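You operate a simulated robot arm through the tools that you are given. There is no shell and no other tool.

The job below is to be done with a simulated robot arm. You get a single attempt, and the scene is never put back.

TASK
The cap on the yellow bottle sits loose: press it home.
Fine: use the press; slide out again, bottle back in the blue tray; leave the other bottles.
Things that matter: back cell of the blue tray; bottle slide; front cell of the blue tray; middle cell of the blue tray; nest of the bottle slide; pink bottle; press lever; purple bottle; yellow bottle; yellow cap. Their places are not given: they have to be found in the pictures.

It is judged by the outcome, as a careful person would: the job done as asked, and still so three seconds after it is handed in. It fails if anything else is knocked over, pushed out of place, dropped, spilled or broken. Lids that push on must go on centred and level and be pressed home; caps that screw on are set level and turned clockwise until they are tight.

THE ROBOT
A 6-joint arm with a two-finger parallel gripper, fixed in place. Base frame: the origin is at the foot of the arm, x ahead of it, y to its left, z up; the work surface is at about z = 0. Units: m, rad, N and s.
With the tool pointing down near the work surface it reaches from about 0.24 to 0.58 m from the base axis. Its first joint turns from -2.897 to 2.897 rad. Payload 1.5 kg.
The TCP is the grasp point between the finger pads, 0.03 m short of the fingertips. In the tool frame z runs along the fingers and y along their closing line. The gripper opens to 0.08 m. The fingers are 0.017 m wide and 0.012 m thick; the gripper's body (0.04 by 0.082 m) begins 0.08 m behind the TCP.
Orientation is told as [roll, pitch, yaw] about the base's x, y, z axes, in that order, counted from this pose: with the fingers straight down and closing along the base's y, the tool's x points along the base's -x, its y along +y and its z along -z.

THE INTERFACE
- The arm moves only by the tool play_rows. Its argument "increments" is a list that holds one entry, the list of rows, each a list of 6 numbers: the shift along the tool's x, y, z in m, then the turn, a rotation vector about the tool's x, y, z in rad. In form: [[[dx, dy, dz, wx, wy, wz], ...]]. A call has 1 to 20 rows; each row shifts and turns the commanded pose from where the row before left it, along the tool's axes as they then stand. "jaw" is the gripper command, from -1 (shut) to 1 (fully open), values between in proportion, set as the call begins (left out, the last holds). A row lasts 0.2 s, in which the tool goes at most 0.05 m and 0.15 rad; a call with a longer step from one row to the next is refused whole, and so is a gripper value outside its range. Where a pose cannot be reached the arm comes as near as it can. A force on the tool above 90 N (or 10 N above the force at the start of the call, whichever is more), or a blocked arm, ends the call early, and 0.2 s more pass. Each finger travels about 0.072 m/s and halts on what it meets, pressing with about 40 N; the grip force reading is that of the motor and also rises with nothing between the fingers. The clock runs only during rows and for 0.2 s after the last one: add rows that do not move to give the fingers time. The reply holds the time, the measured pose of the TCP, the force on the tool along the base axes, the opening and the grip force, in the units named above and with some noise, with the torque about the TCP (base axes, N m) and any sound that the robot's microphone picked up.
- Cameras (640 x 400 px; columns grow to the right, rows downward): "scene" is fixed at [0.2203, -0.5023, 0.7573]; the picture's right is [0.99, -0.11, 0.00], its down [-0.05, -0.49, -0.87] and it looks along [0.09, 0.87, -0.49] (base axes); focal length 348 px, centre (320, 200). "wrist" rides on the gripper at [0.072, -0.007, -0.122] in the tool frame; the picture's right is [0.09, 1.00, 0.00], its down [-0.84, 0.08, -0.54] and it looks along [-0.54, 0.05, 0.84] (tool axes); focal length 238 px, centre (320, 200).
- capture(camera): a new picture of that camera. The clock stands still meanwhile.
- pixel_to_xyz(camera, pixels): for up to 12 pixels [column, row] of the newest picture of that camera ("zoom" is the newest enlarged one), the place [x, y, z] in the base frame of the surface seen there, good to about 0.002 m. The clock stands still meanwhile.
- close_up(camera, box): a new picture of the part [left, top, right, bottom] of that camera's present view, enlarged. The clock stands still meanwhile.
- sign_off(): hands the job in; it is judged then, once.

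Leave the gripper open and the arm clear of the work at the hand-in unless told otherwise.

The tools are called after "Emit:" as a command line: name --argument value ..., lists and objects as JSON in quotes. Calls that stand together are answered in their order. play_rows: Moves the arm, as the interface text tells. Its arguments: {"type":"object","properties":{"increments":{"type":"array","items":{"type":"array","items":{"type":"array","items":{"type":"number"}}}},"jaw":{"type":"number"}},"required":["increments"]} The other tools are called the same way: capture (camera) takes a picture; pixel_to_xyz (camera, pixels) gives the place of the surface under pixels of a picture; close_up (camera, box) takes an enlarged picture of a part of a camera's view; sign_off () hands the job in.

At the start:

```text
clock: 0.0
ee_pos: [0.1395, 0.2562, 0.447]
tool_rot: [-0.013, 0.011, 0.002]
contact_force: [0.0, 0.1, 0.2]
wrist_torque: [-0.02, 0.06, 0.03]
finger_gap: 0.0801
grasp_force: 0.0
```

scene: 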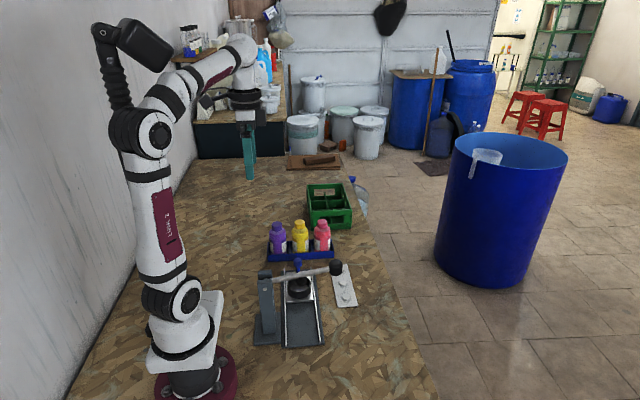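
wrist: 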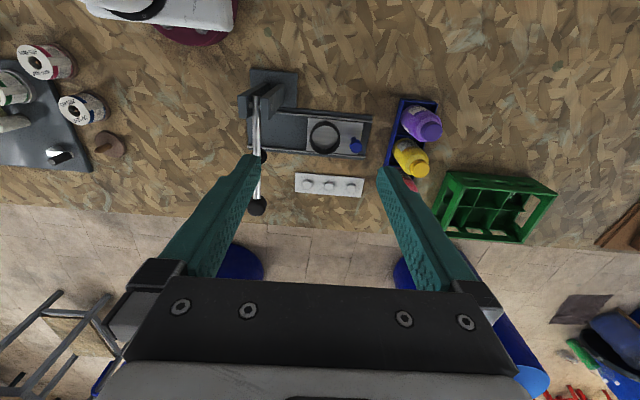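

I see the blue tray with three bottles (purple, yellow, pink) around scene pixel (300,240), and the press with its slide around (295,300). I'll take enlarged pictures of both.

Emit:
close_up --camera "scene" --box '[230, 200, 390, 360]'

Emit:
close_up --camera "wrist" --box '[220, 50, 460, 220]'

```text
2.50 times, centred on (310, 280) of scene
```

zoom: 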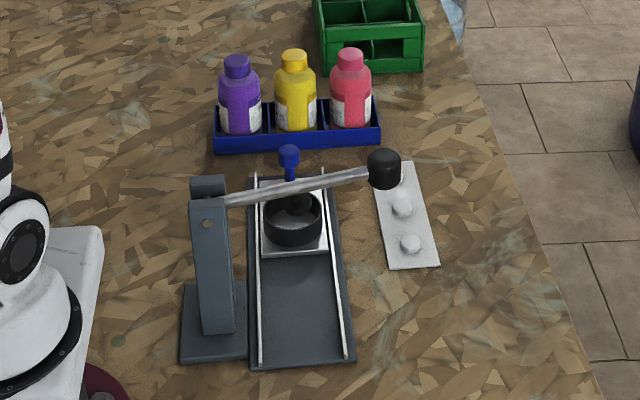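

```text
2.35 times, centred on (340, 135) of wrist
```

zoom: 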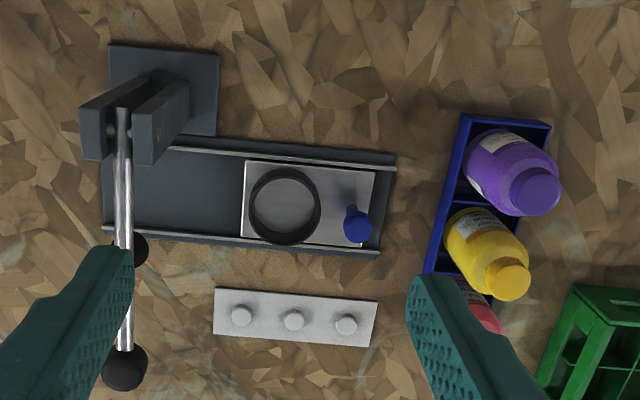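

The slide runs along y, with the nest ring and the blue knob out on the +y end and the press lever at the −y end. I'll measure the features in the wrist zoom: ring, knob, lever parts, tray and bottles.

Emit:
pixel_to_xyz --camera "zoom" --pixels '[[284, 170], [252, 205], [318, 205], [285, 242], [285, 205], [357, 222], [124, 368], [124, 300], [124, 200], [122, 120], [138, 248], [360, 180]]'

Emit:
pixel_to_xyz --camera "zoom" --pixels '[[510, 280], [535, 190], [470, 118], [548, 124], [425, 270], [455, 200], [460, 245], [480, 185], [245, 165], [372, 175], [362, 245], [243, 235]]'

Emit:
pixel_to_xyz --camera "scene" --pixels '[[300, 223], [300, 240], [279, 226], [322, 223], [297, 262], [336, 267], [295, 288], [265, 275], [300, 300], [310, 272], [268, 247], [330, 240]]'

```text
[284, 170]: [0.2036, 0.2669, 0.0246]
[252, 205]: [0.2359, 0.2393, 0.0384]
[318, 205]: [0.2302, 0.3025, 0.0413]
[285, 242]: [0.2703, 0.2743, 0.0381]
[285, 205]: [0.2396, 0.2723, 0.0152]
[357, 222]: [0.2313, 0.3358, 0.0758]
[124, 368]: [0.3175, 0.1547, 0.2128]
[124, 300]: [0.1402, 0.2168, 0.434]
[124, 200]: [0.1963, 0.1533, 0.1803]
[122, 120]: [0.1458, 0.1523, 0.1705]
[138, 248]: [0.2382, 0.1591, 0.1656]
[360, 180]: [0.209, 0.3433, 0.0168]
```

```text
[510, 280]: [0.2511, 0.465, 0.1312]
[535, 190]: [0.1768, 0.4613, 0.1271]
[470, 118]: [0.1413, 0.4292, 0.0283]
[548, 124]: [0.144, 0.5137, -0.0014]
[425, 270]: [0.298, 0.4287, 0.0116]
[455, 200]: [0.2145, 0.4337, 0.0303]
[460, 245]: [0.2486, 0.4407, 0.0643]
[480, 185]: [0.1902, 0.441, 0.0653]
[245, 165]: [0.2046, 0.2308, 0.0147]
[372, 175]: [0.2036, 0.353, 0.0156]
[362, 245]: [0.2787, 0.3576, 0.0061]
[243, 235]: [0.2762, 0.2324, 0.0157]
```

```text
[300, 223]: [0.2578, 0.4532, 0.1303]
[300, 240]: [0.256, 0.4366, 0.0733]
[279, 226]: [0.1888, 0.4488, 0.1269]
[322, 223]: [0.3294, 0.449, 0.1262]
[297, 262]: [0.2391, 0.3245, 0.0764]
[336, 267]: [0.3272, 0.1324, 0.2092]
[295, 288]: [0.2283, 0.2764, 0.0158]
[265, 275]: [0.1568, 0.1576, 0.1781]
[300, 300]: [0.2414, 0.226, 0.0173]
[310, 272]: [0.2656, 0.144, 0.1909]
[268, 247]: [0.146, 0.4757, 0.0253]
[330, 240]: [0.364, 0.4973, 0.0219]
```

Bottle tops are at z≈0.13, the nest ring centre is near (0.237, 0.271), the knob near (0.236, 0.335) and the lever ball near (0.32, 0.15, 0.21). Next I move the arm above and behind the tray for a closer look at the yellow bottle, keeping the fingertips above z≈0.25.

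Emit:
play_rows --increments '[[[-0.015, 0.03, 0.03, 0, 0, 0], [-0.015, 0.03, 0.03, 0, 0, 0], [-0.015, 0.03, 0.03, 0, 0, 0], [-0.015, 0.03, 0.03, 0, 0, 0], [-0.015, 0.03, 0.03, 0, 0, 0], [0, 0, 0, 0, 0, 0]]]' --jaw 1

```text
clock: 1.4
ee_pos: [0.2127, 0.405, 0.2886]
tool_rot: [-0.013, 0.011, -0.001]
contact_force: [-0.2, 1.2, -0.3]
wrist_torque: [0.02, 0.02, 0.02]
finger_gap: 0.0798
grasp_force: 0.1
```

The TCP is at (0.213, 0.405, 0.289), clear of everything. I'll take pictures from here.

Emit:
capture --camera "wrist"

Emit:
capture --camera "scene"

```text
taken
```

wrist: 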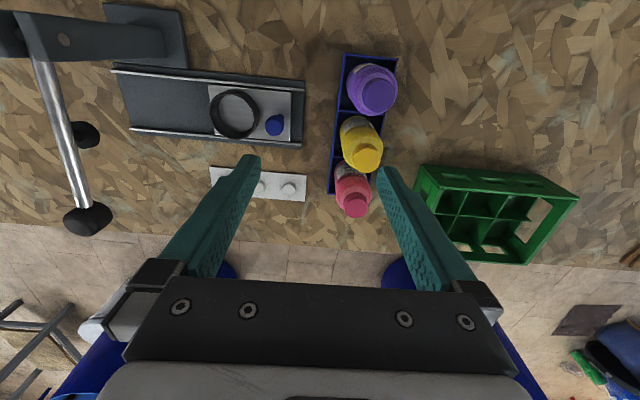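

```text
taken
```

scene: 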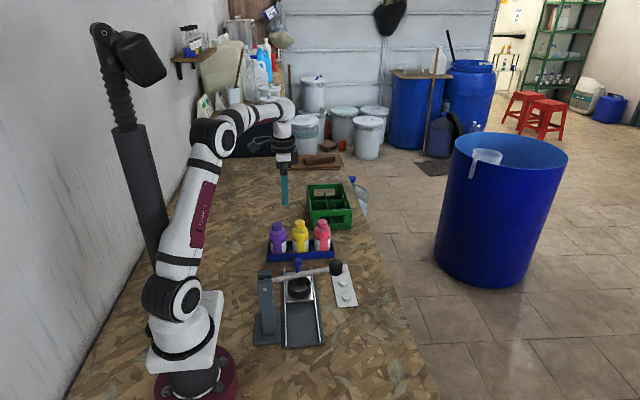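

The tray is clear in the wrist view at (362,130). I'll enlarge the tray and the nest.

Emit:
close_up --camera "wrist" --box '[310, 40, 420, 230]'

Emit:
pixel_to_xyz --camera "wrist" --pixels '[[366, 157], [378, 90], [355, 208], [344, 56], [395, 60], [331, 190], [336, 145], [340, 110], [383, 120], [378, 165]]'

Emit:
close_up --camera "scene" --box '[260, 210, 345, 265]'

```text
2.11 times, centred on (365, 135) of wrist
```

zoom: 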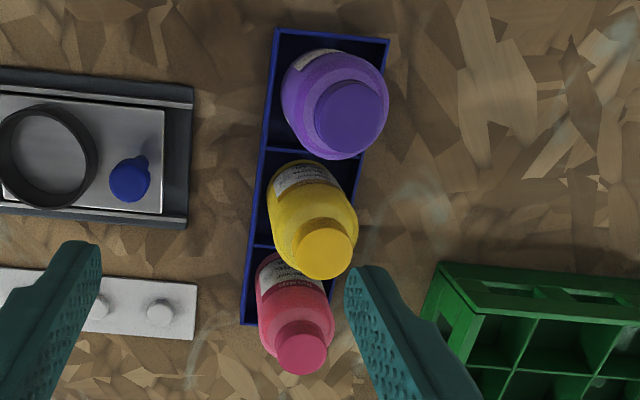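

```text
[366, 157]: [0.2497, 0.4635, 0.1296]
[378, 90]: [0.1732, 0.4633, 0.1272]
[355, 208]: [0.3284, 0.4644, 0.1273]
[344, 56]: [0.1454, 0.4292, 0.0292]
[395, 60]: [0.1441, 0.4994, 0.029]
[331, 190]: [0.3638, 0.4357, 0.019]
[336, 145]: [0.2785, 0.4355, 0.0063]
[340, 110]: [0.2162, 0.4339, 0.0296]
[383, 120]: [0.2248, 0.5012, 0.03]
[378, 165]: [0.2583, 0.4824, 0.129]
```

```text
7.27 times, centred on (302, 238) of scene
```

zoom: 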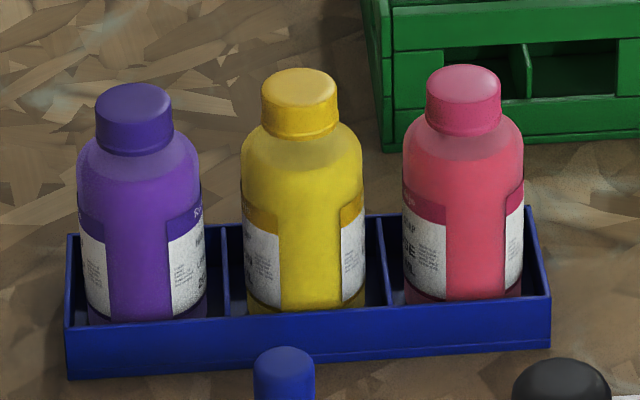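

The yellow cap stands about 3 mm proud of the others and looks level. I'll measure points on the yellow cap and body in this scene zoom (cap top near (299,88), body 243–365 at row 180).

Emit:
pixel_to_xyz --camera "zoom" --pixels '[[299, 88], [268, 90], [330, 90], [299, 72], [299, 104], [303, 180], [250, 180], [357, 180], [303, 240], [300, 125], [134, 103], [464, 83]]'

Emit:
close_up --camera "wrist" --box '[335, 95, 400, 190]'

```text
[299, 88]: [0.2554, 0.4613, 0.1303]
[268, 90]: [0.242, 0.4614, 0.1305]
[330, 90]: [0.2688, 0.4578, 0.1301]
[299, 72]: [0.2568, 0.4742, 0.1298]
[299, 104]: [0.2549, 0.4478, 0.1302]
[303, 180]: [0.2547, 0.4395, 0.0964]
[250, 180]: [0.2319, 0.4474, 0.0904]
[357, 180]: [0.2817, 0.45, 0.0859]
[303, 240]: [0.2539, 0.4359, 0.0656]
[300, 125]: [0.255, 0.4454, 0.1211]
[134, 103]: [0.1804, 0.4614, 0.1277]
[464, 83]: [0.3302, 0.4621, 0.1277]
```

```text
4.21 times, centred on (368, 142) of wrist
```

zoom: 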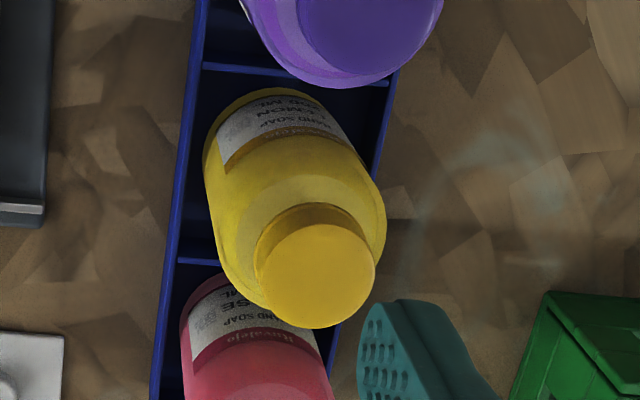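

The yellow cap centre is about (0.2555, 0.461) with its top at z≈0.130. The body is about 0.055 m across. Now I need the nest ring precisely, so I'll enlarge it at wrist (235,113) and in the scene view.

Emit:
close_up --camera "scene" --box '[250, 250, 360, 350]'

Emit:
close_up --camera "wrist" --box '[195, 80, 305, 150]'

```text
4.00 times, centred on (305, 300) of scene
```

zoom: 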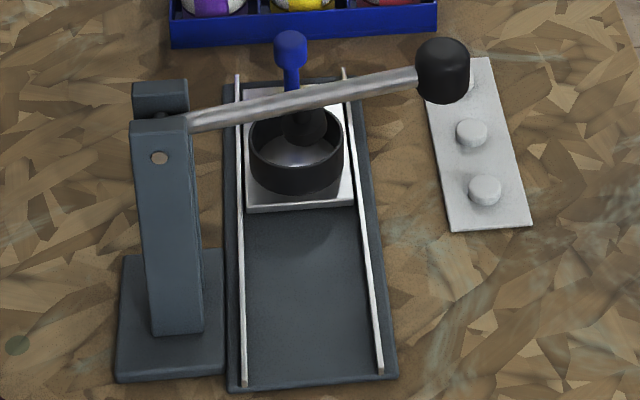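

```text
5.71 times, centred on (250, 115) of wrist
```

zoom: 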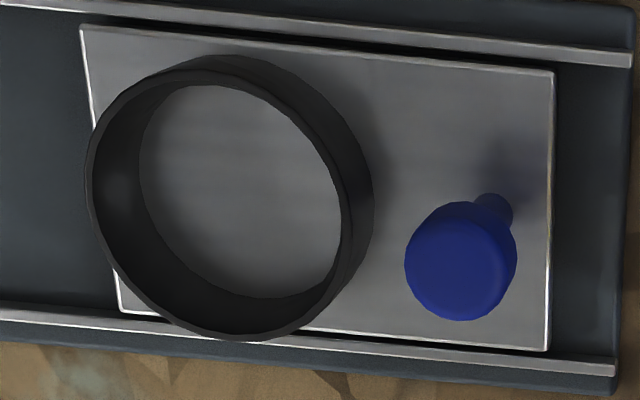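

I'll sample the ring's rim (thin dark edge), the knob top (460,260) and the slide plate corners in this zoom.

Emit:
pixel_to_xyz --camera "zoom" --pixels '[[89, 180], [97, 240], [140, 300], [210, 336], [275, 335], [330, 290], [347, 230], [340, 180], [300, 115], [245, 75], [190, 70], [130, 100]]'

Emit:
pixel_to_xyz --camera "zoom" --pixels '[[455, 265], [415, 265], [505, 260], [460, 215], [455, 312], [85, 30], [550, 78], [545, 345], [122, 305], [240, 200], [490, 200], [620, 60]]'

```text
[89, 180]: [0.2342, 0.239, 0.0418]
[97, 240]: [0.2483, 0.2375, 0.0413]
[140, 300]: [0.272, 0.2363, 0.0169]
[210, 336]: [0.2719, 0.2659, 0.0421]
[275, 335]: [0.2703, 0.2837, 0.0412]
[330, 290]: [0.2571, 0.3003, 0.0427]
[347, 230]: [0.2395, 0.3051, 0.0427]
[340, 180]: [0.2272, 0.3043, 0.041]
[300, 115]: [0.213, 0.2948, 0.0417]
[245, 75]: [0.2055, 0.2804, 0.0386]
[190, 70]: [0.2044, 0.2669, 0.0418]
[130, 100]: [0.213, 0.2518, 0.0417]
```

```text
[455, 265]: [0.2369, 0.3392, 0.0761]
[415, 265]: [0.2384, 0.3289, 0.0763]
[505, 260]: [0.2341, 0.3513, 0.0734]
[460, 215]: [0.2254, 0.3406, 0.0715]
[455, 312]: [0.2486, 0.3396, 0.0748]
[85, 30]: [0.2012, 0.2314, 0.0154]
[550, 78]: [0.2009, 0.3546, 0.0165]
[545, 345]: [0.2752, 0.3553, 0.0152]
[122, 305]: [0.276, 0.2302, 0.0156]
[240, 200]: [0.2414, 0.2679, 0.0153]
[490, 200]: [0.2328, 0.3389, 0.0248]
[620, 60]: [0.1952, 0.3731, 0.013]
```

The ring centre fits at about (0.238, 0.2715) with a mid-rim diameter of about 0.067. The slide axis runs along y. The knob is at (0.237, 0.339) with its top at z≈0.076. Next I measure the ram and lever in an enlarged scene view.

Emit:
close_up --camera "scene" --box '[255, 250, 350, 310]'

Emit:
pixel_to_xyz --camera "zoom" --pixels '[[320, 200]]'

```text
6.67 times, centred on (302, 280) of scene
```

zoom: 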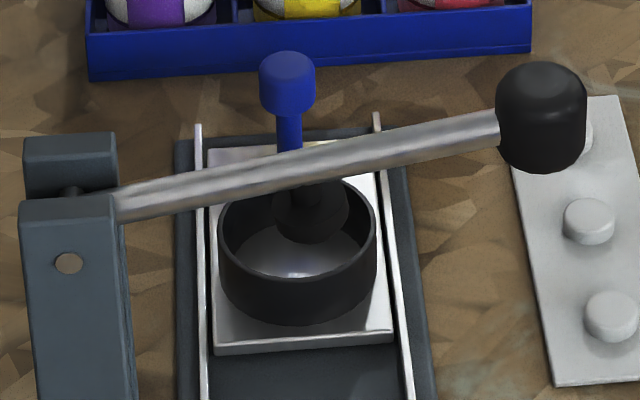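

```text
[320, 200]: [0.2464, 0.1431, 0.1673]
```

The ram is the dark disc below the lever at zoom (310,215). I'll measure it, the lever and the ball.

Emit:
pixel_to_xyz --camera "zoom" --pixels '[[310, 235], [310, 222], [278, 210], [343, 210], [310, 200], [540, 80], [540, 130], [500, 100], [582, 100], [480, 130], [200, 185], [68, 263]]'

Emit:
pixel_to_xyz --camera "scene" --pixels '[[283, 346], [320, 345], [290, 345], [265, 290], [260, 340], [300, 330], [345, 284], [345, 300]]'

```text
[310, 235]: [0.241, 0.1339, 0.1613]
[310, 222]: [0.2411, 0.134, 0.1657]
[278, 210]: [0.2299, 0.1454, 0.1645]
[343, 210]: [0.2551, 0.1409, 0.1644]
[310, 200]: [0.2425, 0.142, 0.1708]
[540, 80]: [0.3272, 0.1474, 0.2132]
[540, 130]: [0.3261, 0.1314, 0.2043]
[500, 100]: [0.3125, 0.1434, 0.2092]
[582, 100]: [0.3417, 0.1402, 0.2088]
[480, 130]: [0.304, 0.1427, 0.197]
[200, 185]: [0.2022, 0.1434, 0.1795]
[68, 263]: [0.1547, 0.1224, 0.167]
```

```text
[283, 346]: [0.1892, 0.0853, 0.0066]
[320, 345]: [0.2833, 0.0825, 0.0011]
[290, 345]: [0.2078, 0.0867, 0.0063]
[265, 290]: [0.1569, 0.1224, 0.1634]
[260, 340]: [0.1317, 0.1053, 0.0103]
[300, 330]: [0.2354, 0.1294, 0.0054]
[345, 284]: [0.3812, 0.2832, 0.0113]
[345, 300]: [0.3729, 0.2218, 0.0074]
```

Ram centre is about (0.241, 0.149) with its underside at z≈0.158. The ball is about (0.327, 0.148) with its top at z≈0.215. Now I level the small tool tilt and move above the yellow bottle to TCP z≈0.20, so the fingertips stay at 0.17, above the cap.

Emit:
play_rows --increments '[[[0, 0, 0, -0.013, -0.011, 0], [-0.0143, 0.0188, 0.0, 0, 0, 0], [-0.0143, 0.0188, 0.028, 0, 0, 0], [-0.0143, 0.0188, 0.03, 0, 0, 0], [0, 0, 0.028, 0, 0, 0], [0, 0, 0, 0, 0, 0], [0, 0, 0, 0, 0, 0]]]' --jaw 1

```text
clock: 3.0
ee_pos: [0.2557, 0.4593, 0.2045]
tool_rot: [-0.001, 0.0, 0.0]
contact_force: [-0.4, -0.7, 0.2]
wrist_torque: [0.02, 0.02, 0.01]
finger_gap: 0.0797
grasp_force: 0.0
```

The tool is level and at (0.2557, 0.4593, 0.2045). I'll check the alignment over the cap with the wrist camera.

Emit:
capture --camera "wrist"

Emit:
close_up --camera "scene" --box '[250, 160, 350, 270]'

```text
taken
```

wrist: 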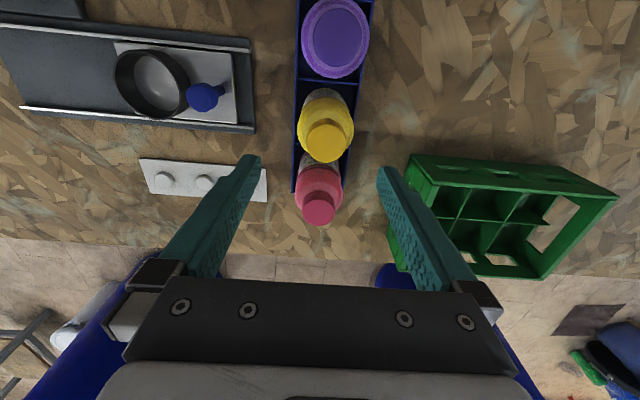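

```text
3.64 times, centred on (300, 215) of scene
```

zoom: 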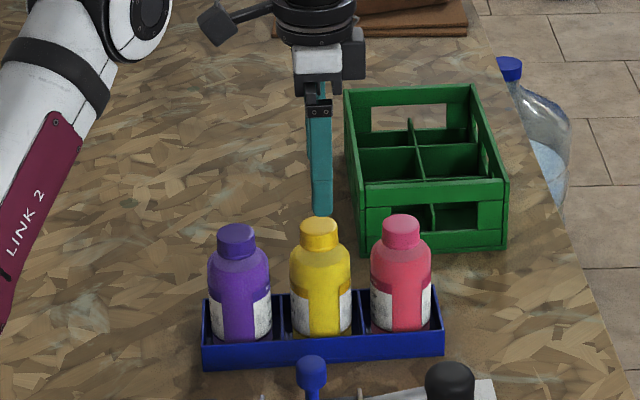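

The green crate lies just beyond the tray on the +y side. I'll check its nearest points and re-measure the yellow cap and the gap to the crate.

Emit:
pixel_to_xyz --camera "wrist" --pixels '[[413, 155], [410, 180], [390, 225], [420, 200], [326, 139], [312, 140], [342, 140], [326, 125], [326, 158], [318, 212], [337, 38], [360, 130]]'

```text
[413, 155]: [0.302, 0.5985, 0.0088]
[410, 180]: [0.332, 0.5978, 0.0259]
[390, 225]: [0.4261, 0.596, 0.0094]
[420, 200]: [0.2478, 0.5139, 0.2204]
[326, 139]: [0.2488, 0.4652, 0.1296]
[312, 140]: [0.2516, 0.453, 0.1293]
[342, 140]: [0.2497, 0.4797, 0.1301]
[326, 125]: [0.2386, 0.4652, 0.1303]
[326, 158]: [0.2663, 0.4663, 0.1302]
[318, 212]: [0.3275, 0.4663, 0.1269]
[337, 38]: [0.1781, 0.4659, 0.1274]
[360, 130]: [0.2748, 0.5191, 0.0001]
```

The crate starts at y≈0.60, well clear. Both cameras average the cap centre to about (0.254, 0.464). I'll shift there and descend with open jaws to TCP z≈0.068, keeping the tips above the 0.030 tray wall.

Emit:
play_rows --increments '[[[0.0017, 0.0047, 0, 0, 0, 0], [0, 0, 0, 0, 0, 0], [0, 0, 0.025, 0, 0, 0], [0, 0, 0.025, 0, 0, 0], [0, 0, 0.025, 0, 0, 0], [0, 0, 0.022, 0, 0, 0], [0, 0, 0.02, 0, 0, 0], [0, 0, 0.0165, 0, 0, 0], [0, 0, 0, 0, 0, 0]]]' --jaw 1

```text
clock: 5.0
ee_pos: [0.2545, 0.4631, 0.0745]
tool_rot: [-0.002, 0.0, -0.003]
contact_force: [0.0, 0.2, 0.2]
wrist_torque: [0.02, -0.02, -0.04]
finger_gap: 0.0799
grasp_force: 0.0
```

At (0.2545, 0.4631, 0.0745) with no contact. A quick look to confirm that the fingers straddle the yellow bottle and miss the others.

Emit:
capture --camera "wrist"

Emit:
close_up --camera "scene" --box '[250, 180, 350, 270]'

```text
taken
```

wrist: 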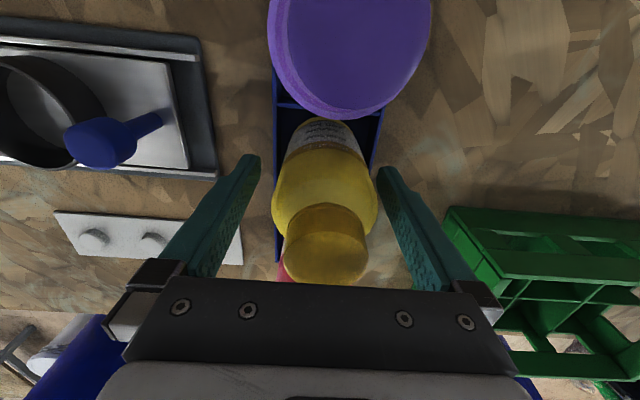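

```text
4.44 times, centred on (300, 225) of scene
```

zoom: 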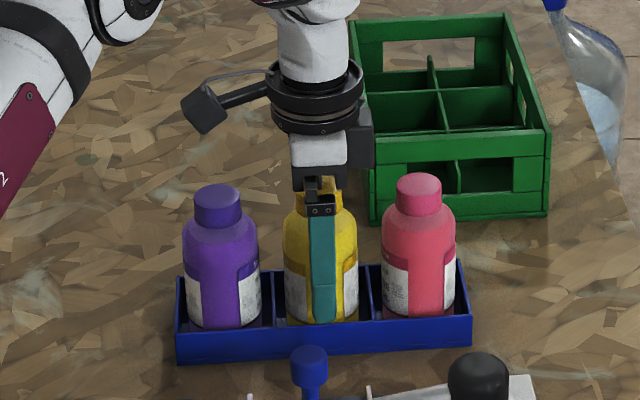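

The fingers straddle the bottle, with the bottle very slightly toward +y (bottle columns 272–378 against fingers 255/380). I'll shift 1.5 mm to +y, then close the jaws.

Emit:
play_rows --increments '[[[0, 0.0015, 0.002, 0, 0, 0], [0, 0, 0, 0, 0, 0]]]' --jaw 1

Emit:
play_rows --increments '[[[0, 0, 0, 0, 0, 0], [0, 0, 0, 0, 0, 0], [0, 0, 0, 0, 0, 0], [0, 0, 0, 0, 0, 0]]]' --jaw -1

```text
clock: 5.6
ee_pos: [0.2558, 0.4653, 0.0715]
tool_rot: [-0.001, 0.0, -0.001]
contact_force: [0.5, 0.4, -0.6]
wrist_torque: [-0.01, 0.01, 0.01]
finger_gap: 0.0798
grasp_force: 0.0
```

```text
clock: 6.6
ee_pos: [0.2537, 0.4642, 0.0727]
tool_rot: [-0.003, 0.001, 0.001]
contact_force: [-0.3, -1.3, -0.6]
wrist_torque: [-0.01, 0.01, -0.02]
finger_gap: 0.0548
grasp_force: 39.9
```

The bottle is gripped at an opening of 0.0548 m with about 40 N. I'll lift it straight up, gently.

Emit:
play_rows --increments '[[[0, 0, -0.01, 0, 0, 0], [0, 0, -0.02, 0, 0, 0], [0, 0, -0.025, 0, 0, 0], [0, 0, -0.025, 0, 0, 0], [0, 0, -0.02, 0, 0, 0], [0, 0, -0.01, 0, 0, 0], [0, 0, 0, 0, 0, 0]]]' --jaw -1

Emit:
close_up --camera "scene" --box '[240, 150, 360, 270]'

```text
clock: 8.2
ee_pos: [0.2528, 0.4647, 0.1808]
tool_rot: [0.0, 0.001, -0.001]
contact_force: [-0.8, -0.5, -2.5]
wrist_torque: [0.01, 0.02, -0.02]
finger_gap: 0.0549
grasp_force: 40.1
```

```text
3.33 times, centred on (300, 210) of scene
```

zoom: 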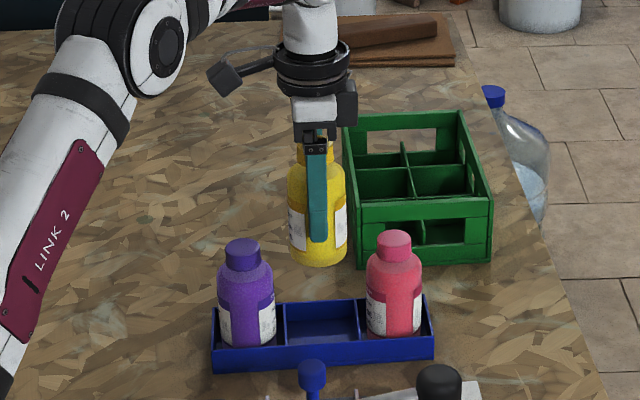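

The bottle is up and the tray's middle cell is empty. I'll measure the middle cell's edges and floor, and the bottle's lower edge, in this zoom.

Emit:
pixel_to_xyz --camera "zoom" --pixels '[[322, 328], [300, 335], [345, 330], [284, 308], [358, 300], [286, 348], [360, 342], [320, 304], [320, 348], [318, 258], [295, 250], [343, 245]]'

Emit:
close_up --camera "wrist" --box '[200, 0, 440, 300]'

```text
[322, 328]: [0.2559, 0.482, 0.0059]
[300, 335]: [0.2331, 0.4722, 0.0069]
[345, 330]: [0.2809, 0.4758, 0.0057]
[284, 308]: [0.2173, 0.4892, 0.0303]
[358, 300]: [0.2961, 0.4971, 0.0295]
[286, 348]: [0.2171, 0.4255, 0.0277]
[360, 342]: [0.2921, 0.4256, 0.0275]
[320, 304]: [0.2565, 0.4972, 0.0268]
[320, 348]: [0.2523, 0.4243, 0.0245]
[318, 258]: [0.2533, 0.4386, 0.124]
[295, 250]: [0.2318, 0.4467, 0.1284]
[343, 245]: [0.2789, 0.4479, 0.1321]
```

```text
1.33 times, centred on (320, 150) of wrist
```

zoom: 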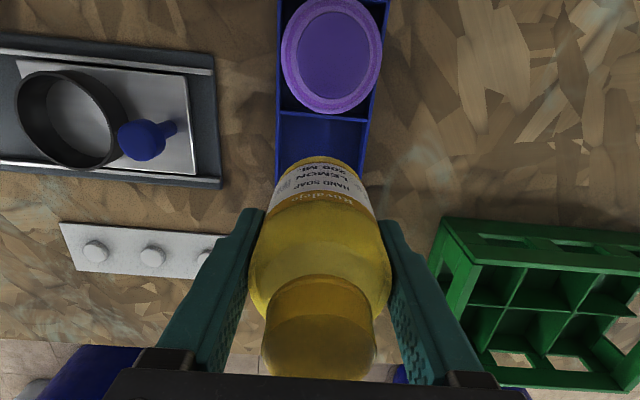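

The cell floor is at z≈0.006, so the TCP-to-bottle-base offset is about 0.066 m. The middle cell centre is about (0.255, 0.463). I'll raise 3 cm more and turn the tool 90° about its axis, so the jaws close along x and stay clear of the knob and lever.

Emit:
play_rows --increments '[[[0, 0, -0.015, 0, 0, 0], [0, 0, -0.015, 0, 0, 0.0], [0, 0, 0, 0, 0, 0.06], [0, 0, 0, 0, 0, 0.12], [0, 0, 0, 0, 0, 0.13], [0, 0, 0, 0, 0, 0.13], [0, 0, 0, 0, 0, 0.13], [0, 0, 0, 0, 0, 0.13], [0, 0, 0, 0, 0, 0.13], [0, 0, 0, 0, 0, 0.13], [0, 0, 0, 0, 0, 0.13], [0, 0, 0, 0, 0, 0.13], [0, 0, 0, 0, 0, 0.13], [0, 0, 0, 0, 0, 0.13], [0, 0, 0, 0, 0, 0.0908], [0, 0, 0, 0, 0, 0], [0, 0, 0, 0, 0, 0]]]' --jaw -1

```text
clock: 11.8
ee_pos: [0.254, 0.4664, 0.2103]
tool_rot: [0.0, -0.002, -1.574]
contact_force: [0.2, -0.5, -2.1]
wrist_torque: [-0.01, -0.05, -0.02]
finger_gap: 0.0549
grasp_force: 39.9
```

The turn is done and the grip is holding. Next I move across at this height to above the nest (about 0.238, 0.2715).

Emit:
play_rows --increments '[[[-0.015, -0.002, 0, 0, 0, 0], [-0.03, -0.0025, 0, 0, 0, 0], [-0.035, -0.0025, 0, 0, 0, 0], [-0.035, -0.0025, 0, 0, 0, 0], [-0.035, -0.0025, 0, 0, 0, 0], [-0.03, -0.002, 0, 0, 0, 0], [-0.015, -0.002, 0, 0, 0, 0], [0, 0, 0, 0, 0, 0], [0, 0, 0, 0, 0, 0]]]' --jaw -1

Emit:
capture --camera "wrist"

Emit:
close_up --camera "scene" --box '[230, 180, 370, 340]'

```text
clock: 13.8
ee_pos: [0.238, 0.2703, 0.2085]
tool_rot: [0.001, -0.001, -1.572]
contact_force: [1.2, 0.2, -1.8]
wrist_torque: [0.0, 0.01, 0.02]
finger_gap: 0.0551
grasp_force: 40.4
```

```text
taken
```

wrist: 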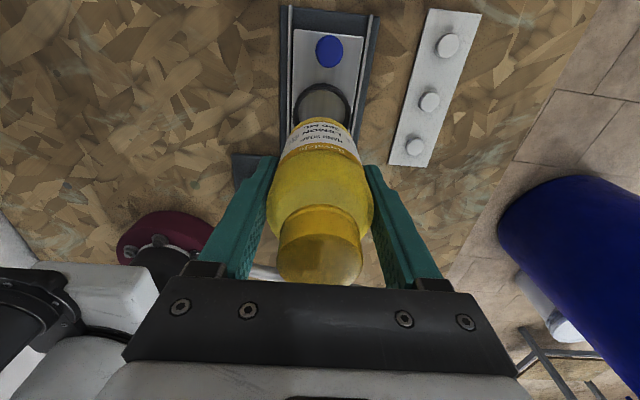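

```text
2.50 times, centred on (300, 260) of scene
```

zoom: 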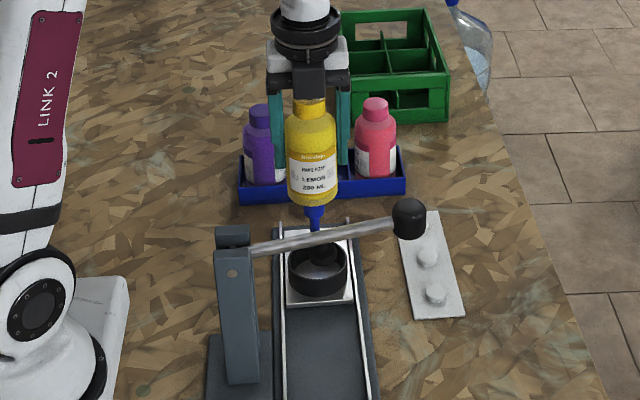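

The bottle hangs over the nest. I'll measure its body from both cameras to find its true centre relative to the ring.

Emit:
pixel_to_xyz --camera "zoom" --pixels '[[313, 140], [295, 140], [331, 140], [313, 165], [293, 165], [334, 165], [313, 190], [300, 190], [326, 190], [314, 198], [310, 107], [312, 125]]'

Emit:
pixel_to_xyz --camera "wrist" --pixels '[[320, 180], [290, 180], [350, 180], [320, 150], [300, 150], [340, 150], [322, 125], [320, 255], [290, 250], [350, 250]]'

```text
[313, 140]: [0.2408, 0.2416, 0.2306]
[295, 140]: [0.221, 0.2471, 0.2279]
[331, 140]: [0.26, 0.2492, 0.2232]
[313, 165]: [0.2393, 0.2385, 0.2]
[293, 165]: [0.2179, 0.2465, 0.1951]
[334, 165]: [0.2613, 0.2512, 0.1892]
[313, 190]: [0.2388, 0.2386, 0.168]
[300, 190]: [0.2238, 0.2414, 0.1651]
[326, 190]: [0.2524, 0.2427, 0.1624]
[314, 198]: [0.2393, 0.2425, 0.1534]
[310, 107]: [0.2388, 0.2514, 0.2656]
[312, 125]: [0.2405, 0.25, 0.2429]
```

```text
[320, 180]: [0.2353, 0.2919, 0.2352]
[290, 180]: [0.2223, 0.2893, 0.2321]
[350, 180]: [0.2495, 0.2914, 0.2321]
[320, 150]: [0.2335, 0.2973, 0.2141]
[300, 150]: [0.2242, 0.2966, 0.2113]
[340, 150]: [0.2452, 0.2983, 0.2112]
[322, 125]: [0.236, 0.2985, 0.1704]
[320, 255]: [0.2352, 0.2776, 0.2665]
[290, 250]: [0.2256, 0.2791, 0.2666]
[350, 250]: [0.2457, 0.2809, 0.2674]
```

Scene reads the bottle axis at about (0.239, 0.266); the wrist reads y≈0.271. To cancel camera bias, I'll measure the ring rim with the same scene camera.

Emit:
close_up --camera "scene" --box '[275, 260, 345, 305]'

```text
8.89 times, centred on (310, 282) of scene
```

zoom: 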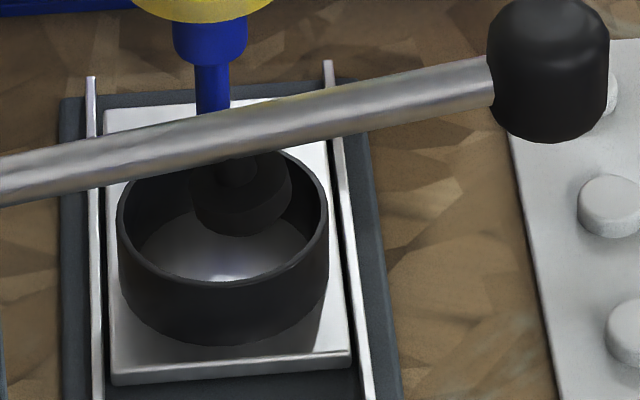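

Emit:
pixel_to_xyz --camera "zoom" --pixels '[[120, 215], [124, 240], [145, 263], [180, 280], [222, 285], [265, 278], [300, 260], [320, 235], [325, 210], [318, 182], [300, 163], [223, 310]]'

Emit:
pixel_to_xyz --camera "wrist" --pixels '[[297, 105], [304, 92], [322, 85], [340, 92], [349, 106], [352, 120], [328, 50], [318, 48], [340, 50]]'

Emit:
close_up --camera "wrist" --box '[260, 20, 390, 150]'

```text
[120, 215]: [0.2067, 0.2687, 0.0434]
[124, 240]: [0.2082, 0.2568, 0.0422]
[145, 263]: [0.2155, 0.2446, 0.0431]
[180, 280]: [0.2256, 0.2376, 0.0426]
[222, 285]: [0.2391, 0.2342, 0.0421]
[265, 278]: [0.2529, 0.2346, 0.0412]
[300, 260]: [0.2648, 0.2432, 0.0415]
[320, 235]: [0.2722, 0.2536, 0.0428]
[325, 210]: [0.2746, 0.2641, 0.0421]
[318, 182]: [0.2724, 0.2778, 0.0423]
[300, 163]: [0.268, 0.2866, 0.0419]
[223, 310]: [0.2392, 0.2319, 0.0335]
```

```text
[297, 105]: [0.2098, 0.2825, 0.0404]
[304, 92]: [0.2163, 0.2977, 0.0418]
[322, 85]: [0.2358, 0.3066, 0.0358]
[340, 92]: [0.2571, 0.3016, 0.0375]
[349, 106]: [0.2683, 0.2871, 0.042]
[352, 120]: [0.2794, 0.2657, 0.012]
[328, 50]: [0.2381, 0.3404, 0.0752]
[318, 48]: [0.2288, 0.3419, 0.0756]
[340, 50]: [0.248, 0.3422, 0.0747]
```

```text
3.08 times, centred on (325, 85) of wrist
```

zoom: 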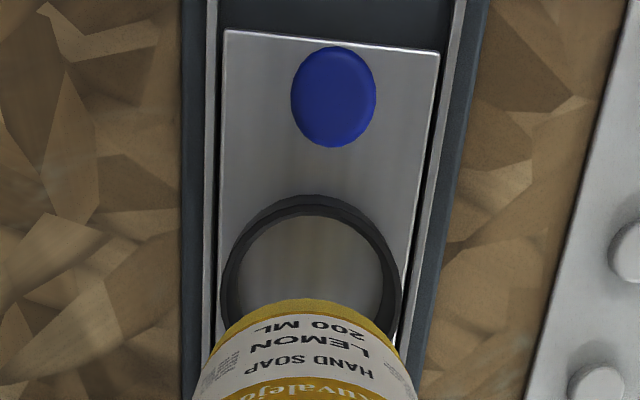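

Relative to the bottle, the ring sits about +2 mm in x and +2 mm in y in both cameras. I'll apply that shift and lower until the bottle base is just above the ring (TCP z≈0.115).

Emit:
play_rows --increments '[[[0.0019, 0.002, 0, 0, 0, 0], [0, 0, 0.015, 0, 0, 0], [0, 0, 0.02, 0, 0, 0], [0, 0, 0.02, 0, 0, 0], [0, 0, 0.02, 0, 0, 0], [0, 0, 0.013, 0, 0, 0], [0, 0, 0.005, 0, 0, 0], [0, 0, 0, 0, 0, 0]]]' --jaw -1

Emit:
close_up --camera "scene" --box '[260, 220, 345, 310]'

Emit:
capture --camera "wrist"

```text
clock: 15.6
ee_pos: [0.2407, 0.2724, 0.1195]
tool_rot: [-0.002, -0.003, -1.572]
contact_force: [-0.1, -0.8, -3.0]
wrist_torque: [0.0, 0.01, 0.01]
finger_gap: 0.0548
grasp_force: 40.1
```

```text
4.44 times, centred on (302, 265) of scene
```

zoom: 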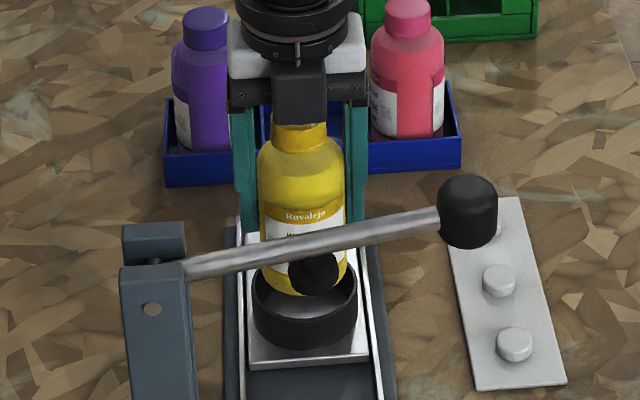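

```text
taken
```

wrist: 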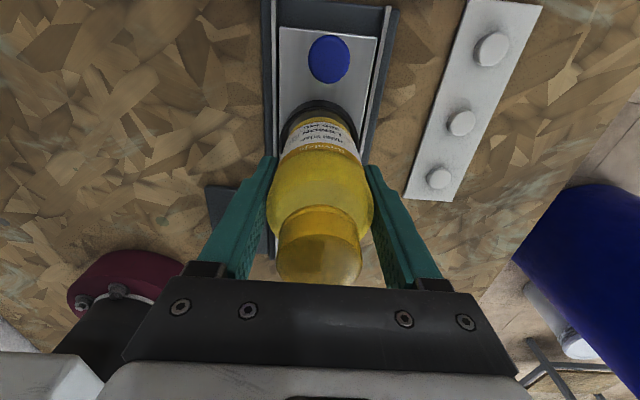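

The bottle base looks centred over the ring (bottle columns 264–347, ring 253–357). I'll lower slowly into the nest.

Emit:
play_rows --increments '[[[0, 0, 0.005, 0, 0, 0], [0, 0, 0.005, 0, 0, 0], [0, 0, 0.005, 0, 0, 0], [0, 0, 0.005, 0, 0, 0], [0, 0, 0.005, 0, 0, 0], [0, 0, 0.005, 0, 0, 0], [0, 0, 0.002, 0, 0, 0], [0, 0, 0, 0, 0, 0]]]' --jaw -1

Emit:
close_up --camera "scene" --box '[260, 220, 345, 310]'

```text
clock: 17.4
ee_pos: [0.2407, 0.2722, 0.086]
tool_rot: [-0.001, -0.002, -1.573]
contact_force: [-0.1, -0.1, -1.8]
wrist_torque: [0.0, 0.02, 0.02]
finger_gap: 0.0547
grasp_force: 39.8
```

```text
4.44 times, centred on (302, 265) of scene
```

zoom: 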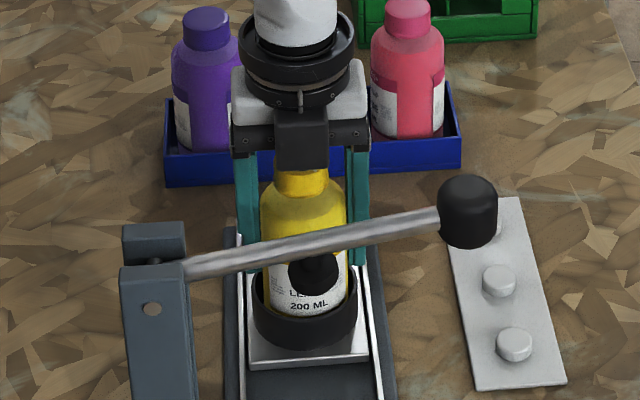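

The bottle is inside the ring with no contact force. I'll lower the last millimetres in small steps and watch the vertical force.

Emit:
play_rows --increments '[[[0, 0, 0.0015, 0, 0, 0], [0, 0, 0.0015, 0, 0, 0], [0, 0, 0, 0, 0, 0]]]' --jaw -1

```text
clock: 18.2
ee_pos: [0.2413, 0.2717, 0.0834]
tool_rot: [0.0, -0.003, -1.572]
contact_force: [0.7, 0.8, -1.9]
wrist_torque: [0.0, -0.03, 0.03]
finger_gap: 0.0549
grasp_force: 39.7
```

Emit:
play_rows --increments '[[[0, 0, 0.001, 0, 0, 0], [0, 0, 0, 0, 0, 0]]]' --jaw -1

```text
clock: 18.8
ee_pos: [0.2414, 0.2714, 0.0832]
tool_rot: [0.001, -0.002, -1.572]
contact_force: [0.3, 0.4, -2.4]
wrist_torque: [0.01, -0.02, 0.0]
finger_gap: 0.0546
grasp_force: 39.7
```

Still hanging (about −2 N). I continue downward in 1 mm steps.

Emit:
play_rows --increments '[[[0, 0, 0.001, 0, 0, 0], [0, 0, 0, 0, 0, 0]]]' --jaw -1

```text
clock: 19.4
ee_pos: [0.2416, 0.2729, 0.0816]
tool_rot: [0.0, -0.001, -1.572]
contact_force: [-0.4, -1.6, 3.2]
wrist_torque: [0.0, 0.0, 0.02]
finger_gap: 0.0549
grasp_force: 39.9
```

The force has changed to +3 N, so the bottle stands on the nest floor. I'll open the jaws.

Emit:
play_rows --increments '[[[0, 0, 0, 0, 0, 0], [0, 0, 0, 0, 0, 0], [0, 0, 0, 0, 0, 0]]]' --jaw 1

Emit:
close_up --camera "scene" --box '[260, 220, 345, 310]'

```text
clock: 20.2
ee_pos: [0.2404, 0.272, 0.0809]
tool_rot: [-0.001, -0.001, -1.572]
contact_force: [-0.5, 0.4, 0.0]
wrist_torque: [0.0, 0.0, 0.01]
finger_gap: 0.0798
grasp_force: 0.2
```

```text
4.44 times, centred on (302, 265) of scene
```

zoom: 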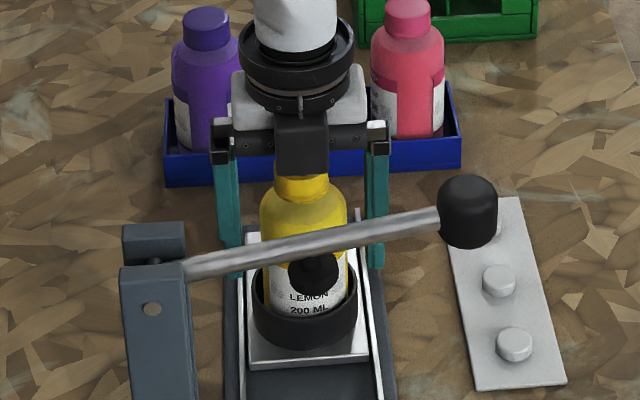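

The bottle stands upright in the nest. I'll rise straight up until the fingers clear the cap, then look.

Emit:
play_rows --increments '[[[0, 0, -0.01, 0, 0, 0], [0, 0, -0.025, 0, 0, 0], [0, 0, -0.03, 0, 0, 0], [0, 0, -0.03, 0, 0, 0], [0, 0, -0.025, 0, 0, 0], [0, 0, -0.01, 0, 0, 0], [0, 0, 0, 0, 0, 0]]]' --jaw 1

Emit:
capture --camera "wrist"

Emit:
close_up --camera "scene" --box '[255, 220, 350, 310]'

```text
clock: 21.8
ee_pos: [0.241, 0.2711, 0.2121]
tool_rot: [-0.001, -0.002, -1.573]
contact_force: [0.1, -1.2, -0.1]
wrist_torque: [-0.01, -0.01, 0.01]
finger_gap: 0.0799
grasp_force: 0.0
```

```text
taken
```

wrist: 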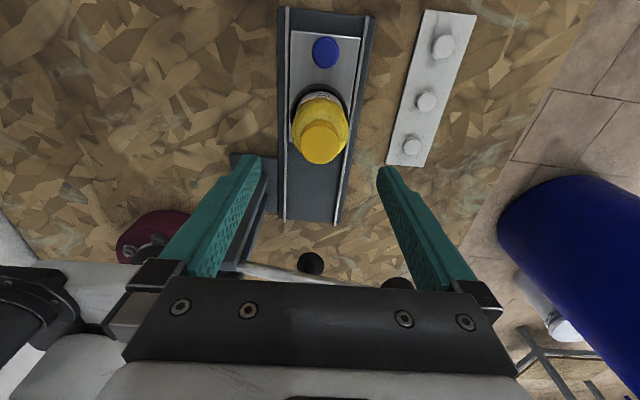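

```text
4.44 times, centred on (302, 265) of scene
```

zoom: 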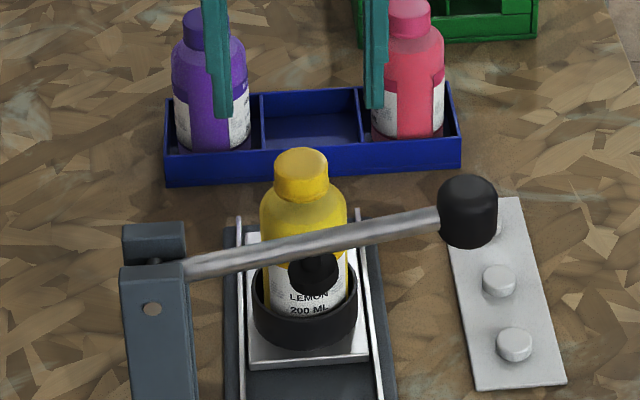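

The bottle stands centred in the nest. I'll measure the cap, knob, ram and ball from this wrist view, and the cap and ram from the scene zoom.

Emit:
pixel_to_xyz --camera "wrist" --pixels '[[320, 138], [303, 140], [337, 140], [320, 125], [320, 158], [326, 52], [314, 52], [338, 52], [310, 262], [300, 265], [321, 262], [396, 282]]'

Emit:
pixel_to_xyz --camera "zoom" --pixels '[[301, 160], [280, 162], [322, 160], [301, 150], [301, 172], [313, 282], [313, 270], [290, 272], [337, 270], [468, 185], [440, 210], [496, 210]]'

```text
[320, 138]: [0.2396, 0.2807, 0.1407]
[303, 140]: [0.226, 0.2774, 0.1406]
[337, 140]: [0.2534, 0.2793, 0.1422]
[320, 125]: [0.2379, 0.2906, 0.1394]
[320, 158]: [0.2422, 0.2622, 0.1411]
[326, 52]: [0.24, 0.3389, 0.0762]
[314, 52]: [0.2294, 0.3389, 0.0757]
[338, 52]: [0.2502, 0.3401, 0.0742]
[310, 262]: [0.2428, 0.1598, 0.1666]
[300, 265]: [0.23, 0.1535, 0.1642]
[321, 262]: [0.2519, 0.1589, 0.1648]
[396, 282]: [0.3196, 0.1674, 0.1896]
```

```text
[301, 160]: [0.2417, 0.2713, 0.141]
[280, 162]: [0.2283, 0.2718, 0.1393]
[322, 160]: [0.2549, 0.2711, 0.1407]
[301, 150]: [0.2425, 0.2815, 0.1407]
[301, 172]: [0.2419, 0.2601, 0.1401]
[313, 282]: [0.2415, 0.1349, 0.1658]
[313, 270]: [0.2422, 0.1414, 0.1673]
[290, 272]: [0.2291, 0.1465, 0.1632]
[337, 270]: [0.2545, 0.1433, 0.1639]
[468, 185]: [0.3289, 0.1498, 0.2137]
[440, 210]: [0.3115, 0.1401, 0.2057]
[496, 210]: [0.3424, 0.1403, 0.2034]
```

Cap top is at z≈0.1405, the ram underside is higher at about 0.157, and the ram centre is at y≈0.1475. So the slide must travel about 0.123 m toward −y. Next I go over the knob at (0.2395, 0.339) and descend with open jaws to TCP z≈0.064.

Emit:
play_rows --increments '[[[0.02, -0.0005, 0, 0, 0, 0], [0.028, -0.0005, 0, 0, 0, 0], [0.02, -0.0005, 0, 0, 0, 0], [0, 0, 0, 0, 0, 0], [0, 0, 0.02, 0, 0, 0], [0, 0, 0.03, 0, 0, 0], [0, 0, 0.03, 0, 0, 0], [0, 0, 0.025, 0, 0, 0], [0, 0, 0.02, 0, 0, 0], [0, 0, 0, 0, 0, 0]]]' --jaw 1

Emit:
capture --camera "wrist"

Emit:
close_up --camera "scene" --box '[255, 200, 350, 310]'

```text
clock: 24.0
ee_pos: [0.2387, 0.3409, 0.0873]
tool_rot: [0.0, -0.002, -1.573]
contact_force: [-1.3, -0.1, 0.0]
wrist_torque: [-0.02, -0.02, 0.03]
finger_gap: 0.08
grasp_force: 0.1
```

```text
taken
```

wrist: 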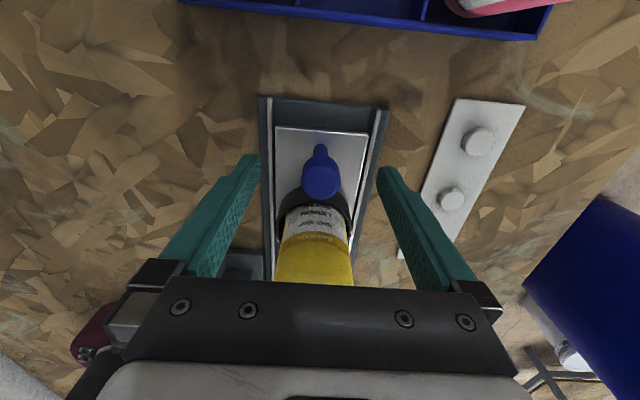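

```text
3.64 times, centred on (302, 255) of scene
```

zoom: 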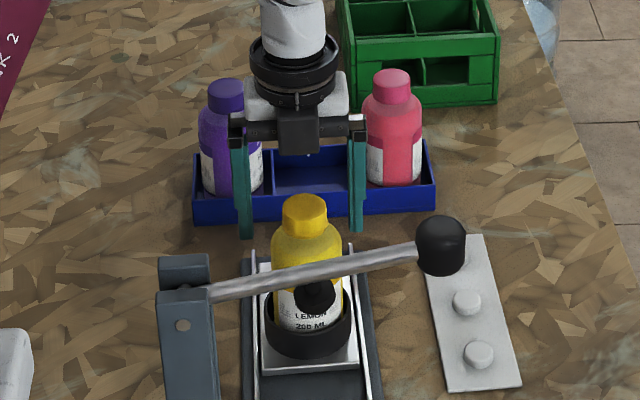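

The knob is centred between the fingers. I'll go down 22 mm more and close on it.

Emit:
play_rows --increments '[[[-0.0015, 0.0005, 0.008, 0, 0, 0], [0, 0, 0.008, 0, 0, 0], [0, 0, 0.006, 0, 0, 0], [0, 0, 0, 0, 0, 0]]]' --jaw 1

Emit:
play_rows --increments '[[[0, 0, 0, 0, 0, 0], [0, 0, 0, 0, 0, 0], [0, 0, 0, 0, 0, 0], [0, 0, 0, 0, 0, 0], [0, 0, 0, 0, 0, 0]]]' --jaw -1

Emit:
capture --camera "wrist"

```text
clock: 25.0
ee_pos: [0.2396, 0.3397, 0.0645]
tool_rot: [0.001, -0.002, -1.573]
contact_force: [-0.6, 1.0, 0.2]
wrist_torque: [-0.04, 0.0, -0.01]
finger_gap: 0.0801
grasp_force: 0.1
```

```text
clock: 26.2
ee_pos: [0.2394, 0.3392, 0.0649]
tool_rot: [0.0, -0.002, -1.573]
contact_force: [-2.8, -0.5, 0.3]
wrist_torque: [0.03, -0.26, -0.07]
finger_gap: 0.0257
grasp_force: 37.1
```

```text
taken
```

wrist: 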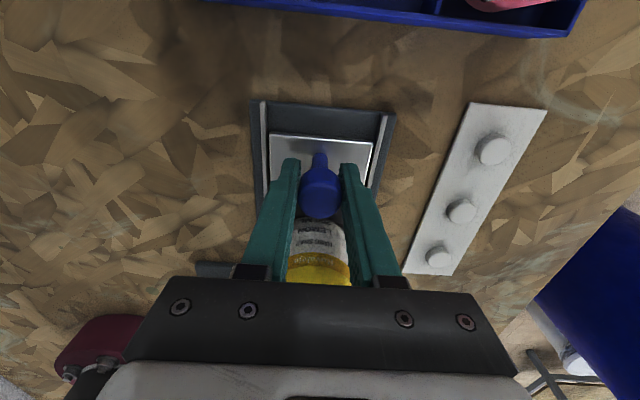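

The knob is gripped at 0.0257 m. I'll slide gently toward −y (tool −x), first a small 10 mm test to read the friction.

Emit:
play_rows --increments '[[[-0.003, 0, 0, 0, 0, 0], [-0.0035, 0, 0, 0, 0, 0], [-0.0035, 0, 0, 0, 0, 0], [0, 0, 0, 0, 0, 0]]]' --jaw -1

Emit:
close_up --camera "scene" --box '[255, 200, 350, 310]'

```text
clock: 27.2
ee_pos: [0.2397, 0.3279, 0.0654]
tool_rot: [-0.002, -0.001, -1.572]
contact_force: [-17.0, 2.1, 10.6]
wrist_torque: [0.77, -0.31, 0.11]
finger_gap: 0.0258
grasp_force: 37.0
```

```text
3.64 times, centred on (302, 255) of scene
```

zoom: 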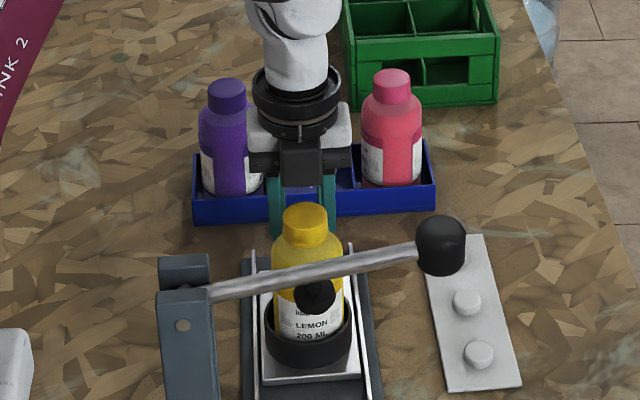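

The slide moves, but a side force of −17 N in x built up, so the track isn't exactly along base y. I'll measure the rail directions before going on.

Emit:
close_up --camera "scene" --box '[250, 255, 350, 355]'

```text
4.00 times, centred on (300, 305) of scene
```

zoom: 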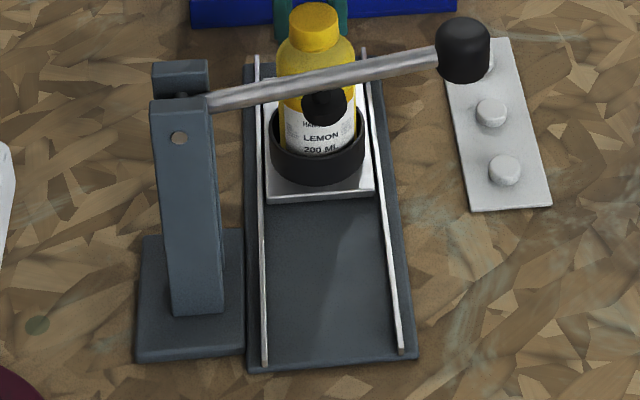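

Emit:
pixel_to_xyz --camera "zoom" --pixels '[[257, 60], [259, 130], [261, 200], [263, 280], [265, 355], [363, 55], [373, 130], [381, 200], [391, 280], [400, 345], [250, 370], [417, 360]]'

Emit:
pixel_to_xyz --camera "zoom" --pixels '[[265, 199], [375, 190], [320, 195], [247, 70], [246, 200], [248, 330], [268, 90], [370, 100]]'

```text
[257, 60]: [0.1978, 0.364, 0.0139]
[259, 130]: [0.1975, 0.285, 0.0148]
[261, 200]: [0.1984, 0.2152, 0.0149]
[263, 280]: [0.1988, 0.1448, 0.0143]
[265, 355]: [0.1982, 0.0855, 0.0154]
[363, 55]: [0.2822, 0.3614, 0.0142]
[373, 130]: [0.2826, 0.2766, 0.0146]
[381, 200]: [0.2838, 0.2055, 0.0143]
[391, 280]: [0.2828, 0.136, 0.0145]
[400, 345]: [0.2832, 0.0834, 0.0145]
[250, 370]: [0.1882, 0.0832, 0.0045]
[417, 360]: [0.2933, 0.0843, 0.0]
```

```text
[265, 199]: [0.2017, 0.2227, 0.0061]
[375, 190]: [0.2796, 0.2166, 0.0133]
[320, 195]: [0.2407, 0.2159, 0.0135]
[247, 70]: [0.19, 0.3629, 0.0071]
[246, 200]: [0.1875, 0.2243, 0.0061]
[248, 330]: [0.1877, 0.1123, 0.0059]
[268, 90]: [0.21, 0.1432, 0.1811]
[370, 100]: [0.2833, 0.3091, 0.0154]
```

The rails are parallel to base y within about 0.002 rad, so the side force may be a transient or grip offset. I'll hold still for a moment and read the force again.

Emit:
play_rows --increments '[[[0, 0, 0, 0, 0, 0], [0, 0, 0, 0, 0, 0]]]' --jaw -1

```text
clock: 27.8
ee_pos: [0.2397, 0.3291, 0.0651]
tool_rot: [-0.002, -0.001, -1.572]
contact_force: [-26.7, 1.7, 19.9]
wrist_torque: [-0.07, -0.33, -0.03]
finger_gap: 0.0257
grasp_force: 37.1
```

Holding still, the force grew to −27 N in x and +20 N in z, so the commanded pose is pressing slightly +x and down against the constrained knob. I'll relax the command by 1 mm in −x and 1 mm up.

Emit:
play_rows --increments '[[[0, -0.001, -0.001, 0, 0, 0], [0, 0, 0, 0, 0, 0]]]' --jaw -1

```text
clock: 28.4
ee_pos: [0.2407, 0.3286, 0.0657]
tool_rot: [0.002, -0.003, -1.572]
contact_force: [15.0, 0.6, -29.2]
wrist_torque: [-0.09, 0.4, 0.01]
finger_gap: 0.0256
grasp_force: 36.6
```

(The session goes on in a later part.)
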